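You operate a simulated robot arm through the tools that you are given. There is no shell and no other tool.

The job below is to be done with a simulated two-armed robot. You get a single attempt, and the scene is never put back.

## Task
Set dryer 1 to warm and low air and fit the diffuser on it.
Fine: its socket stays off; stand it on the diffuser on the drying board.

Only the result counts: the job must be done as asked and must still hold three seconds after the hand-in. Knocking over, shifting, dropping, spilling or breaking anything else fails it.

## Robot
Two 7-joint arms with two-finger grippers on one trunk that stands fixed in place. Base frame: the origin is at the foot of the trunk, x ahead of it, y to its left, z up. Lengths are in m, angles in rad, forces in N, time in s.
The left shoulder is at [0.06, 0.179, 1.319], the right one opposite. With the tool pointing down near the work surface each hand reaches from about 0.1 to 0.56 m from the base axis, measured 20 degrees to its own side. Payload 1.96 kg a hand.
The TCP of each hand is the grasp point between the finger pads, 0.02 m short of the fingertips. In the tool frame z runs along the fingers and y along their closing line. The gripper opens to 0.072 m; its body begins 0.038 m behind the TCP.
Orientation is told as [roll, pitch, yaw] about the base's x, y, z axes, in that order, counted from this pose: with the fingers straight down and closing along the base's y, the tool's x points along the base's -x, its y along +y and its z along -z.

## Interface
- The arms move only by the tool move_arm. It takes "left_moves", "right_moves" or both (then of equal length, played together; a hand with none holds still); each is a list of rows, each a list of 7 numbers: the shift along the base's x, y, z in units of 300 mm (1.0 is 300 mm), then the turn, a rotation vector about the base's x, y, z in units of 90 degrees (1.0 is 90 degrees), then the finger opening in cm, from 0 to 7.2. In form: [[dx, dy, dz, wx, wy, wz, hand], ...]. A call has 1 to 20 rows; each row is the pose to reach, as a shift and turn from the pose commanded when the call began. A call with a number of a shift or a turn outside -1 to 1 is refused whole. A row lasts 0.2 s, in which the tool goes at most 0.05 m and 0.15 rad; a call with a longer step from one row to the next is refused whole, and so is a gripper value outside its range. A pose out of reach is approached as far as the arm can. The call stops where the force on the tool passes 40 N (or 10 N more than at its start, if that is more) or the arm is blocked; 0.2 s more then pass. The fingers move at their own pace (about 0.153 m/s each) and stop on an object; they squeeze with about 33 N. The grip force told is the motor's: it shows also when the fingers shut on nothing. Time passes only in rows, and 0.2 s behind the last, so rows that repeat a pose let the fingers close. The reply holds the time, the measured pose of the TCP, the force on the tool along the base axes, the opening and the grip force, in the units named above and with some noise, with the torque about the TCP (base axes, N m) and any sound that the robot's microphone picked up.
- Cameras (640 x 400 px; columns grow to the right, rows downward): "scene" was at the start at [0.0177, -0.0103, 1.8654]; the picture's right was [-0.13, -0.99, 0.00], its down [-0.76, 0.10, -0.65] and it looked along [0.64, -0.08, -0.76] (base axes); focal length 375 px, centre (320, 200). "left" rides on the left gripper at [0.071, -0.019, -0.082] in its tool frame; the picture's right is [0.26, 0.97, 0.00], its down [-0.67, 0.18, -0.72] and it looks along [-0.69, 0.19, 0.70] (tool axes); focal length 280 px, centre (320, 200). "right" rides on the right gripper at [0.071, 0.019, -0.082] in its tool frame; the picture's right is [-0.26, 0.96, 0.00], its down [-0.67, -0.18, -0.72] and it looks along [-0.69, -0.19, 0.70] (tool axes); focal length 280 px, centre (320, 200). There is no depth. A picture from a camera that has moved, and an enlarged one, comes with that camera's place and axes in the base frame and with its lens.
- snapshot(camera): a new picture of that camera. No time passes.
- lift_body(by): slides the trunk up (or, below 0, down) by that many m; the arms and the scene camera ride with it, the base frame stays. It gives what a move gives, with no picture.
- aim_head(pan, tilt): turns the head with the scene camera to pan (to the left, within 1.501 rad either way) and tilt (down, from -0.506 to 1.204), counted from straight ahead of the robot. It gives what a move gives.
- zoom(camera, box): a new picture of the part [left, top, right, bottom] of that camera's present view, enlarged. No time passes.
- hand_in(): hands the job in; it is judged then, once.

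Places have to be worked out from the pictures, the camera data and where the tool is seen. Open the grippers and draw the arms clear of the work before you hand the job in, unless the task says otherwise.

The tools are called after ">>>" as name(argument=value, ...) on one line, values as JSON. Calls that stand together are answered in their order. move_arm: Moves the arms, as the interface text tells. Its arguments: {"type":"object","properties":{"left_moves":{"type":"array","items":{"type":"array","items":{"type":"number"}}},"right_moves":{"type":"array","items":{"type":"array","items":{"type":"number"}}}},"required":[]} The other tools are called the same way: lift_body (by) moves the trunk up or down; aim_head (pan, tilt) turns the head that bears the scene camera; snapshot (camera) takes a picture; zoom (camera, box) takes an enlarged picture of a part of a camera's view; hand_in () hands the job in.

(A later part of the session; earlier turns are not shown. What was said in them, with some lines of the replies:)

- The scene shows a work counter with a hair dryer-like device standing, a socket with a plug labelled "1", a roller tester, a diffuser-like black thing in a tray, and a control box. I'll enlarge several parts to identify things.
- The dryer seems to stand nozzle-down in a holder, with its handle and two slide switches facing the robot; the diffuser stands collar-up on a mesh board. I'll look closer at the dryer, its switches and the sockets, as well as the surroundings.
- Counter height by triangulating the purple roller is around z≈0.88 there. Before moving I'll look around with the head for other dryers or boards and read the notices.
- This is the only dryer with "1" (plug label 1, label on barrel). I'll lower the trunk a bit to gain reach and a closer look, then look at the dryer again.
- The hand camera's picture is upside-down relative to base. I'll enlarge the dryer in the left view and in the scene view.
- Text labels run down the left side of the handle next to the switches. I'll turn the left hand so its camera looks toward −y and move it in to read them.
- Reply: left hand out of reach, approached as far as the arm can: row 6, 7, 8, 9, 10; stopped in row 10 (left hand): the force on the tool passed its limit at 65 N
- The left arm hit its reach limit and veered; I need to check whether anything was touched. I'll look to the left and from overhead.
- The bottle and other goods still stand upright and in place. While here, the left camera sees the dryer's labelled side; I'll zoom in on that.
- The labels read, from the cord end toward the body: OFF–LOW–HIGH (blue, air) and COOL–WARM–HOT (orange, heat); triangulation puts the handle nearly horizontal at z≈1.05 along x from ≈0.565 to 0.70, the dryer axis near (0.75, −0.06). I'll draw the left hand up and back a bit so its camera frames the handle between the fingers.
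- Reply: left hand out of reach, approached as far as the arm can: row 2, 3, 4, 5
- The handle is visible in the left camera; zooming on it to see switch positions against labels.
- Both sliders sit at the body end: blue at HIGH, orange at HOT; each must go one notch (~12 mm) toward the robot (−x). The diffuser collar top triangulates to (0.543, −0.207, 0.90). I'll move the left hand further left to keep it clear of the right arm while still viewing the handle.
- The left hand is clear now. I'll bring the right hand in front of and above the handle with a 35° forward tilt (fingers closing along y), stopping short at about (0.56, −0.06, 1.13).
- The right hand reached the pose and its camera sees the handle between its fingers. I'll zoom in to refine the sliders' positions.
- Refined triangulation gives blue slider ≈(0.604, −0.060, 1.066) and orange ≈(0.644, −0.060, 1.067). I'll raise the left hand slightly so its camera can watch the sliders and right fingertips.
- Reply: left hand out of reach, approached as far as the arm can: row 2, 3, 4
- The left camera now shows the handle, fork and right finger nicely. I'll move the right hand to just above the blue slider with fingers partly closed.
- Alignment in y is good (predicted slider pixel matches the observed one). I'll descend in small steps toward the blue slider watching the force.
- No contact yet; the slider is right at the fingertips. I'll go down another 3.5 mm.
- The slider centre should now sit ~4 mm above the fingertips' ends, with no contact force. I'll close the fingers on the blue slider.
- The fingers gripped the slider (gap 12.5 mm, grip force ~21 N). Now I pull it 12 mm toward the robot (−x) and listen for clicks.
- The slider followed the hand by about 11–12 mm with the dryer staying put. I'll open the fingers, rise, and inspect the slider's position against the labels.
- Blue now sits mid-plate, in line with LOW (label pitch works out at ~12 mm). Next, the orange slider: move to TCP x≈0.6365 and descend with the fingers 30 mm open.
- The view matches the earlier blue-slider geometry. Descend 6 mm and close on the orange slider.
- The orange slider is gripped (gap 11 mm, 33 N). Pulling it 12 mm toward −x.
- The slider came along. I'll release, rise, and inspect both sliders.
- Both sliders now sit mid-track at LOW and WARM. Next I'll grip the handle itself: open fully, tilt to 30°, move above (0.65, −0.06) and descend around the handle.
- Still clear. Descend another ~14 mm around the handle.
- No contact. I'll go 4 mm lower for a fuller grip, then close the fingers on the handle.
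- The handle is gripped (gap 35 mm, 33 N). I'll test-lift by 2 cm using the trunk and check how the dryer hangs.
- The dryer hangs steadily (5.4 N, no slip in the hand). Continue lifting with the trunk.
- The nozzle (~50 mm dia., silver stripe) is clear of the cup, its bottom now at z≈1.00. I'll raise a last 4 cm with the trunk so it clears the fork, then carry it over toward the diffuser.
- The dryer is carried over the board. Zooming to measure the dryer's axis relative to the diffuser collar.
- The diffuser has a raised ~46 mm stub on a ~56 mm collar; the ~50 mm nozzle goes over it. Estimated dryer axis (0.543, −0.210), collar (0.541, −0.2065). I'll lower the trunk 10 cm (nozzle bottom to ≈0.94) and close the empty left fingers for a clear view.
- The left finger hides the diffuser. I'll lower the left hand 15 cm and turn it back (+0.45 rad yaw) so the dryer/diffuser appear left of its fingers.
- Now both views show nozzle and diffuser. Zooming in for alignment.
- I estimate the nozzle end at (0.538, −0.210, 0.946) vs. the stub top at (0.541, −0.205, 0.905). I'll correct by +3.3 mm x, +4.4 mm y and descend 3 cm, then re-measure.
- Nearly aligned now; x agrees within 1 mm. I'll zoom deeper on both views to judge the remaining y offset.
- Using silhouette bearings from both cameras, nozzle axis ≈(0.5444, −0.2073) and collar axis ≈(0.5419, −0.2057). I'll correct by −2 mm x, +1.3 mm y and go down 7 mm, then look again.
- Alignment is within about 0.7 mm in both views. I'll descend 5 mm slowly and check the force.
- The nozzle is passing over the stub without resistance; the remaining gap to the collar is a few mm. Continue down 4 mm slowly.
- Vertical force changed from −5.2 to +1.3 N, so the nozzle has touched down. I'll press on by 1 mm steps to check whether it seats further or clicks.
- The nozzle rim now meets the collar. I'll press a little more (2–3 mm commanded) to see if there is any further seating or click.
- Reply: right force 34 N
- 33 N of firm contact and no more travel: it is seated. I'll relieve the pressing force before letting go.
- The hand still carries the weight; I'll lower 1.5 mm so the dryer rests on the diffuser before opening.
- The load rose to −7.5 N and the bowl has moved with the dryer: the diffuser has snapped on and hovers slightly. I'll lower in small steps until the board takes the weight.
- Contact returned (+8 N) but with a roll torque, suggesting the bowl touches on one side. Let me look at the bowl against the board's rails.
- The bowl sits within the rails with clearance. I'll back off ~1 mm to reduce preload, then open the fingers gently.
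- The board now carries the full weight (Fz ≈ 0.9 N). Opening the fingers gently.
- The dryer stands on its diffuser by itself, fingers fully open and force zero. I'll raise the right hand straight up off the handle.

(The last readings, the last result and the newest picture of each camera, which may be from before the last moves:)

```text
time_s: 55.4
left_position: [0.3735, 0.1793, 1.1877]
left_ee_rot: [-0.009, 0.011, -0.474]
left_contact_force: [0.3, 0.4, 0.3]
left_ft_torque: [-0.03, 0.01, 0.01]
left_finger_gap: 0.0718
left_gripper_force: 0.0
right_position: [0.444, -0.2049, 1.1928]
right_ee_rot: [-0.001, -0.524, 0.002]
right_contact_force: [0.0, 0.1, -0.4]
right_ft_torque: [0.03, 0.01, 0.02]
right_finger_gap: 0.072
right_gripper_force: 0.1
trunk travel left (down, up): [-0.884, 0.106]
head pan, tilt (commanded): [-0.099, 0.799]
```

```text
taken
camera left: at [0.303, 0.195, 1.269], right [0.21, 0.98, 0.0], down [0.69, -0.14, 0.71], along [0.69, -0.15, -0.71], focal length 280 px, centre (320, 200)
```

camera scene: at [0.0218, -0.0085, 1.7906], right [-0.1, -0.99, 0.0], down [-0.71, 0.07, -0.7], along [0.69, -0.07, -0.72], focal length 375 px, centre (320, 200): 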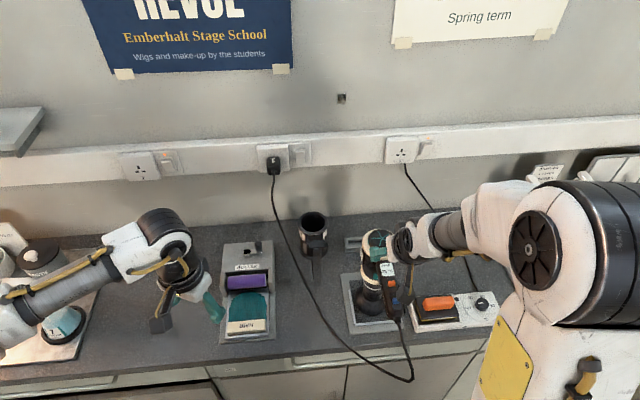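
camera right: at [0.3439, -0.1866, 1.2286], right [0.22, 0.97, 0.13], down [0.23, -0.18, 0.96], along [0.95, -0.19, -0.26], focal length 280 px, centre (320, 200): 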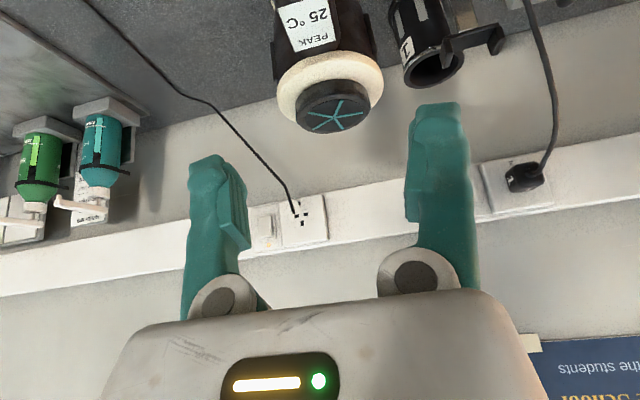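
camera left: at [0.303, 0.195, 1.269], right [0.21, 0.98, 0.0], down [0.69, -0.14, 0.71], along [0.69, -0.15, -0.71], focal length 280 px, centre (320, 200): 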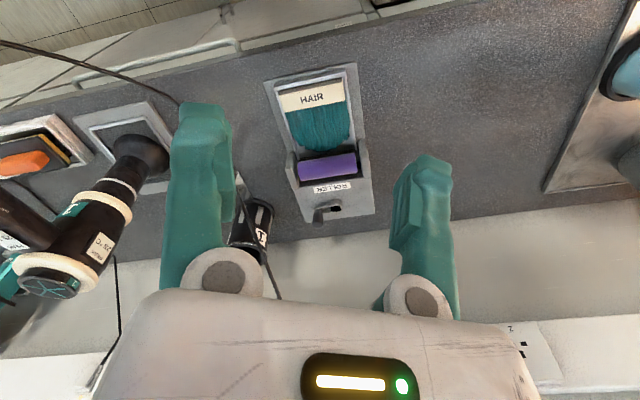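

The dryer stands upright and stable. I'll draw the right hand back, up and to the right to clear the work, then inspect the switches and fit.

>>> move_arm(right_moves=[[-0.03, -0.04, 0.06, 0, 0.04, 0, 7.2], [-0.08, -0.09, 0.12, 0, 0.1, 0, 7.2], [-0.14, -0.15, 0.18, 0, 0.16, 0, 7.2], [-0.2, -0.21, 0.22, 0, 0.22, 0, 7.2], [-0.26, -0.27, 0.25, 0, 0.28, 0, 7.2], [-0.32, -0.33, 0.27, 0, 0.33, 0, 7.2], [-0.35, -0.38, 0.28, 0, 0.333, 0, 7.2], [-0.35, -0.38, 0.28, 0, 0.333, 0, 7.2]])

>>> snapshot(camera="scene")

>>> zoom(camera="scene", box=[330, 220, 430, 340])

>>> snapshot(camera="right")

```text
time_s: 57.2
left_position: [0.3732, 0.1798, 1.1871]
left_ee_rot: [-0.006, 0.01, -0.476]
left_contact_force: [0.6, -0.1, 0.5]
left_ft_torque: [0.02, 0.03, 0.02]
left_finger_gap: 0.0723
left_gripper_force: 0.1
right_position: [0.3388, -0.3172, 1.2717]
right_ee_rot: [-0.003, -0.005, 0.001]
right_contact_force: [0.8, 0.3, 0.3]
right_ft_torque: [-0.01, 0.02, 0.04]
right_finger_gap: 0.0721
right_gripper_force: 0.1
right hand out of reach, approached as far as the arm can: row 7, 8
trunk travel left (down, up): [-0.884, 0.106]
head pan, tilt (commanded): [-0.099, 0.799]
```

```text
taken
camera scene: at [0.0217, -0.0082, 1.7906], right [-0.1, -0.99, 0.0], down [-0.71, 0.07, -0.7], along [0.69, -0.07, -0.72], focal length 375 px, centre (320, 200)
```

scene: 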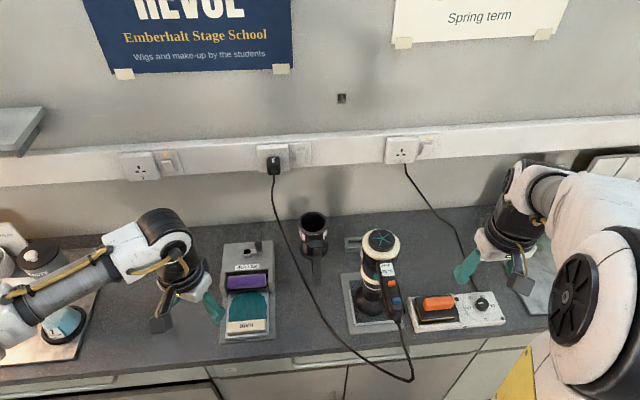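

```text
3.33 times, centred on (380, 280) of scene
camera zoom: at [0.0217, -0.0082, 1.7906], right [-0.1, -0.99, 0.0], down [-0.71, 0.07, -0.7], along [0.69, -0.07, -0.72], focal length 1251 px, centre (120, -67)
```

zoom: 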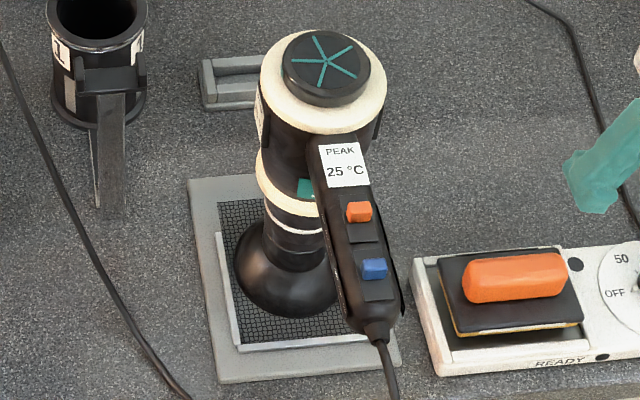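

```text
taken
camera right: at [0.2694, -0.2999, 1.3536], right [0.26, 0.97, 0.0], down [0.67, -0.18, 0.72], along [0.69, -0.19, -0.7], focal length 280 px, centre (320, 200)
```

right: 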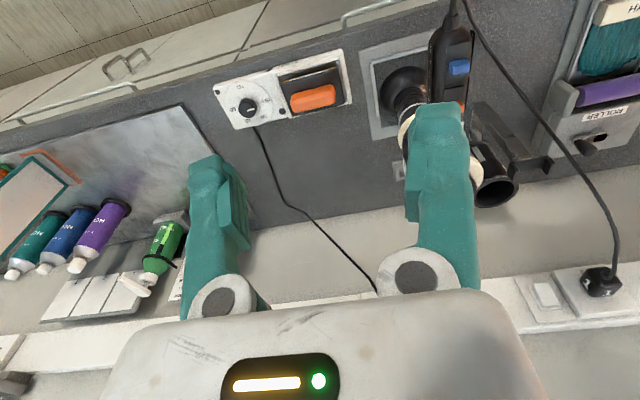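

The dryer stands on the diffuser inside the board's rails. Zooming on switches and on other items to verify the final state.

>>> zoom(camera="scene", box=[370, 255, 410, 315])

>>> zoom(camera="left", box=[0, 90, 180, 310])

>>> zoom(camera="right", box=[350, 0, 540, 210])

>>> zoom(camera="scene", box=[100, 130, 460, 330])

```text
6.67 times, centred on (390, 285) of scene
camera zoom: at [0.0217, -0.0082, 1.7906], right [-0.1, -0.99, 0.0], down [-0.71, 0.07, -0.7], along [0.69, -0.07, -0.72], focal length 2503 px, centre (-147, -367)
```

zoom: 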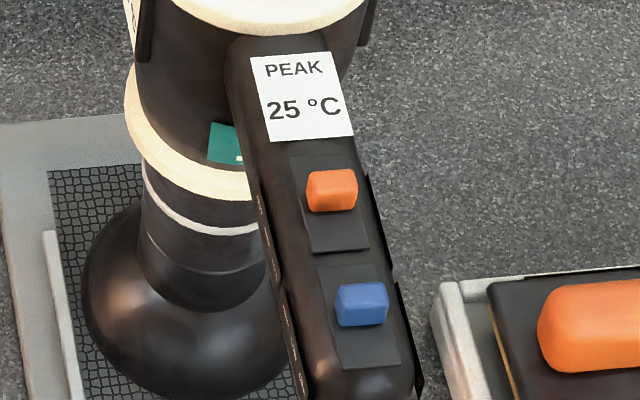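

```text
1.82 times, centred on (90, 200) of left
camera zoom: at [0.3029, 0.1953, 1.2689], right [0.21, 0.98, 0.0], down [0.69, -0.14, 0.71], along [0.69, -0.15, -0.71], focal length 510 px, centre (738, 200)
```

zoom: 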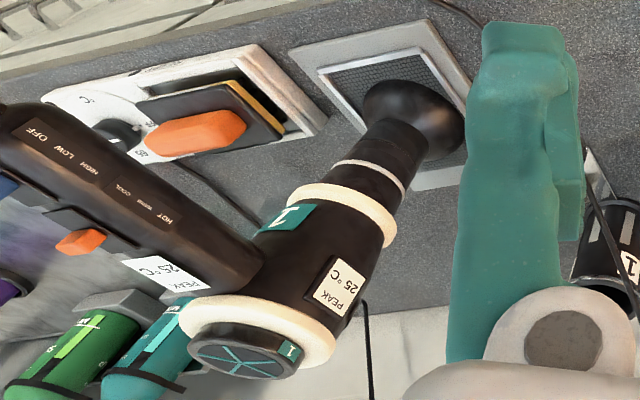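

```text
1.90 times, centred on (445, 105) of right
camera zoom: at [0.2694, -0.2999, 1.3536], right [0.26, 0.97, 0.0], down [0.67, -0.18, 0.72], along [0.69, -0.19, -0.7], focal length 534 px, centre (82, 381)
```

zoom: 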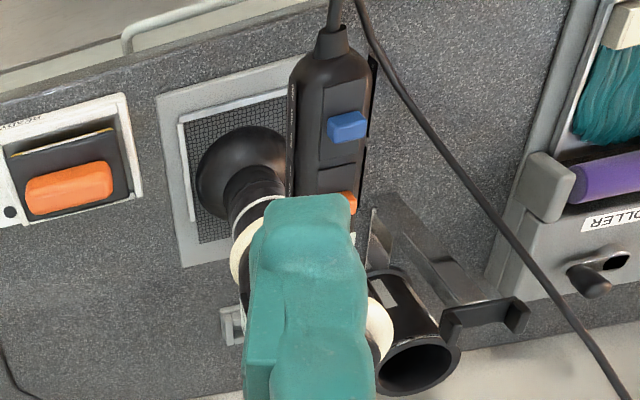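

```text
1.78 times, centred on (280, 230) of scene
camera zoom: at [0.0217, -0.0082, 1.7906], right [-0.1, -0.99, 0.0], down [-0.71, 0.07, -0.7], along [0.69, -0.07, -0.72], focal length 667 px, centre (391, 147)
```

zoom: 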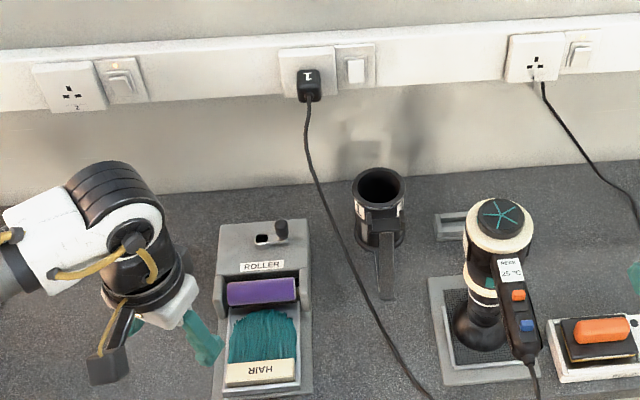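

Both sliders are centred on their tracks (WARM / LOW), the socket is untouched, and nothing else has moved. I'll raise the trunk 9 cm so both hands are well clear and take a last look.

>>> lift_body(by=0.09)

>>> snapshot(camera="scene")

>>> zoom(camera="scene", box=[330, 230, 430, 340])

>>> zoom(camera="left", box=[0, 60, 200, 260])

```text
time_s: 58.4
left_position: [0.3721, 0.1787, 1.2775]
left_ee_rot: [-0.008, 0.009, -0.475]
left_contact_force: [-0.4, -0.1, -0.4]
left_ft_torque: [-0.01, 0.01, -0.01]
left_finger_gap: 0.0722
left_gripper_force: 0.1
right_position: [0.339, -0.319, 1.3611]
right_ee_rot: [-0.002, -0.006, 0.001]
right_contact_force: [0.0, 0.4, 0.3]
right_ft_torque: [-0.02, -0.03, 0.03]
right_finger_gap: 0.072
right_gripper_force: 0.0
trunk travel left (down, up): [-0.974, 0.016]
head pan, tilt (commanded): [-0.099, 0.799]
```

```text
taken
camera scene: at [0.0214, -0.0083, 1.8806], right [-0.1, -0.99, 0.0], down [-0.71, 0.07, -0.7], along [0.69, -0.07, -0.72], focal length 375 px, centre (320, 200)
```

scene: 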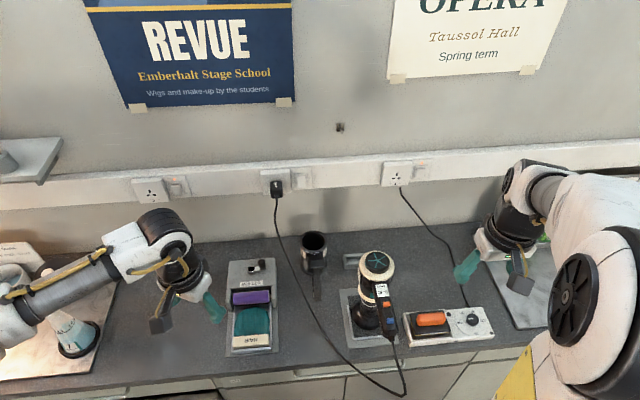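

```text
3.64 times, centred on (380, 285) of scene
camera zoom: at [0.0214, -0.0083, 1.8806], right [-0.1, -0.99, 0.0], down [-0.71, 0.07, -0.7], along [0.69, -0.07, -0.72], focal length 1365 px, centre (102, -109)
```

zoom: 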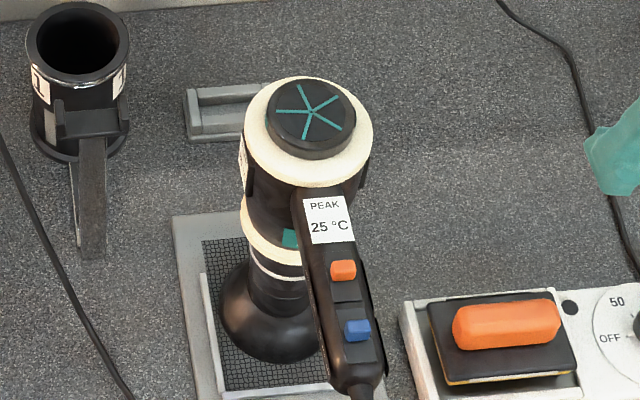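

```text
2.00 times, centred on (100, 160) of left
camera zoom: at [0.3027, 0.1951, 1.359], right [0.21, 0.98, 0.0], down [0.69, -0.14, 0.71], along [0.69, -0.15, -0.71], focal length 561 px, centre (760, 280)
```

zoom: 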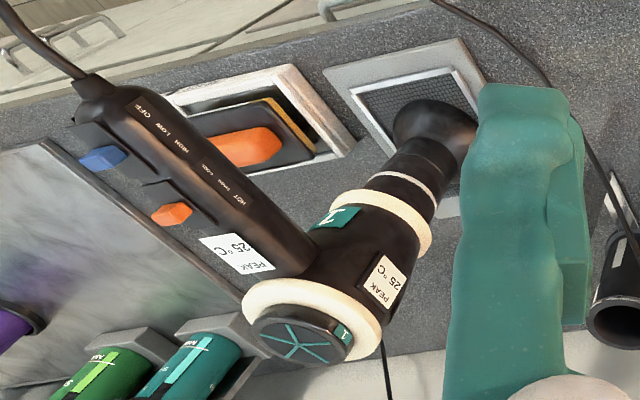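

The dryer stands steady. One last zoom on the switches against the printed labels before handing in.

>>> zoom(camera="left", box=[10, 95, 100, 180])

>>> zoom(camera="scene", box=[0, 230, 120, 380])

```text
4.71 times, centred on (55, 138) of left
camera zoom: at [0.3027, 0.1951, 1.359], right [0.21, 0.98, 0.0], down [0.69, -0.14, 0.71], along [0.69, -0.15, -0.71], focal length 1320 px, centre (1567, 494)
```

zoom: 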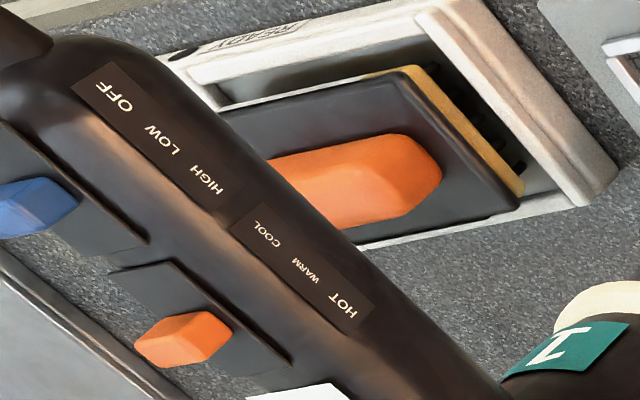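

```text
2.67 times, centred on (60, 305) of scene
camera zoom: at [0.0214, -0.0083, 1.8806], right [-0.1, -0.99, 0.0], down [-0.71, 0.07, -0.7], along [0.69, -0.07, -0.72], focal length 1001 px, centre (1013, -80)
```

zoom: 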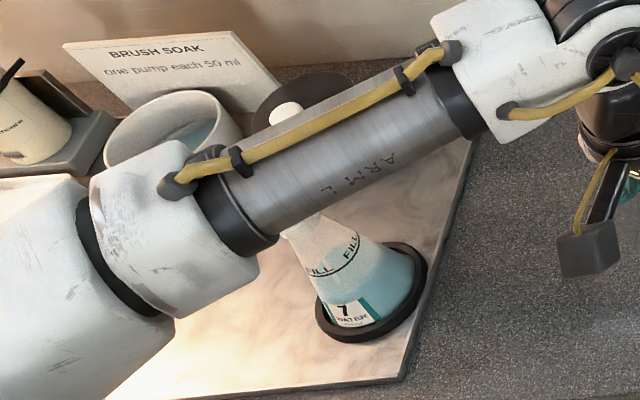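

Dryer 1 is set to WARM and LOW. The diffuser is snapped on, and the dryer stands on it on the drying board with its socket still off. Both grippers are open and clear, and the other objects I checked are where they were, so I'm handing the job in.

>>> hand_in()

```text
The job is handed in.
```

I handed the job in. Dryer 1 is set to warm and low air, with the diffuser fitted, and it stands on the diffuser on the drying board. I don't have the judge's result.

- **Switches:** I moved each slider back one notch, from HOT to WARM and from HIGH to LOW. No click was reported. In the last pictures both sliders sit in the middle of their three-position tracks, which is where those labels are.
- **Diffuser:** I pressed the nozzle onto the diffuser with about 33 N until it stopped moving. When I eased the hand up, the diffuser rose with the dryer, so it is attached. I then lowered it until the board took the weight and let go.
- **Socket:** I did not touch the socket or its switch.
- **Other items:** Early on, the left arm reached its limit and swung off course, stopping on a 65 N reading. Pictures right after and at the end show the spray bottle and the items near that arm upright, and I saw nothing else moved.

At hand-in both grippers were open, raised and away from the dryer.
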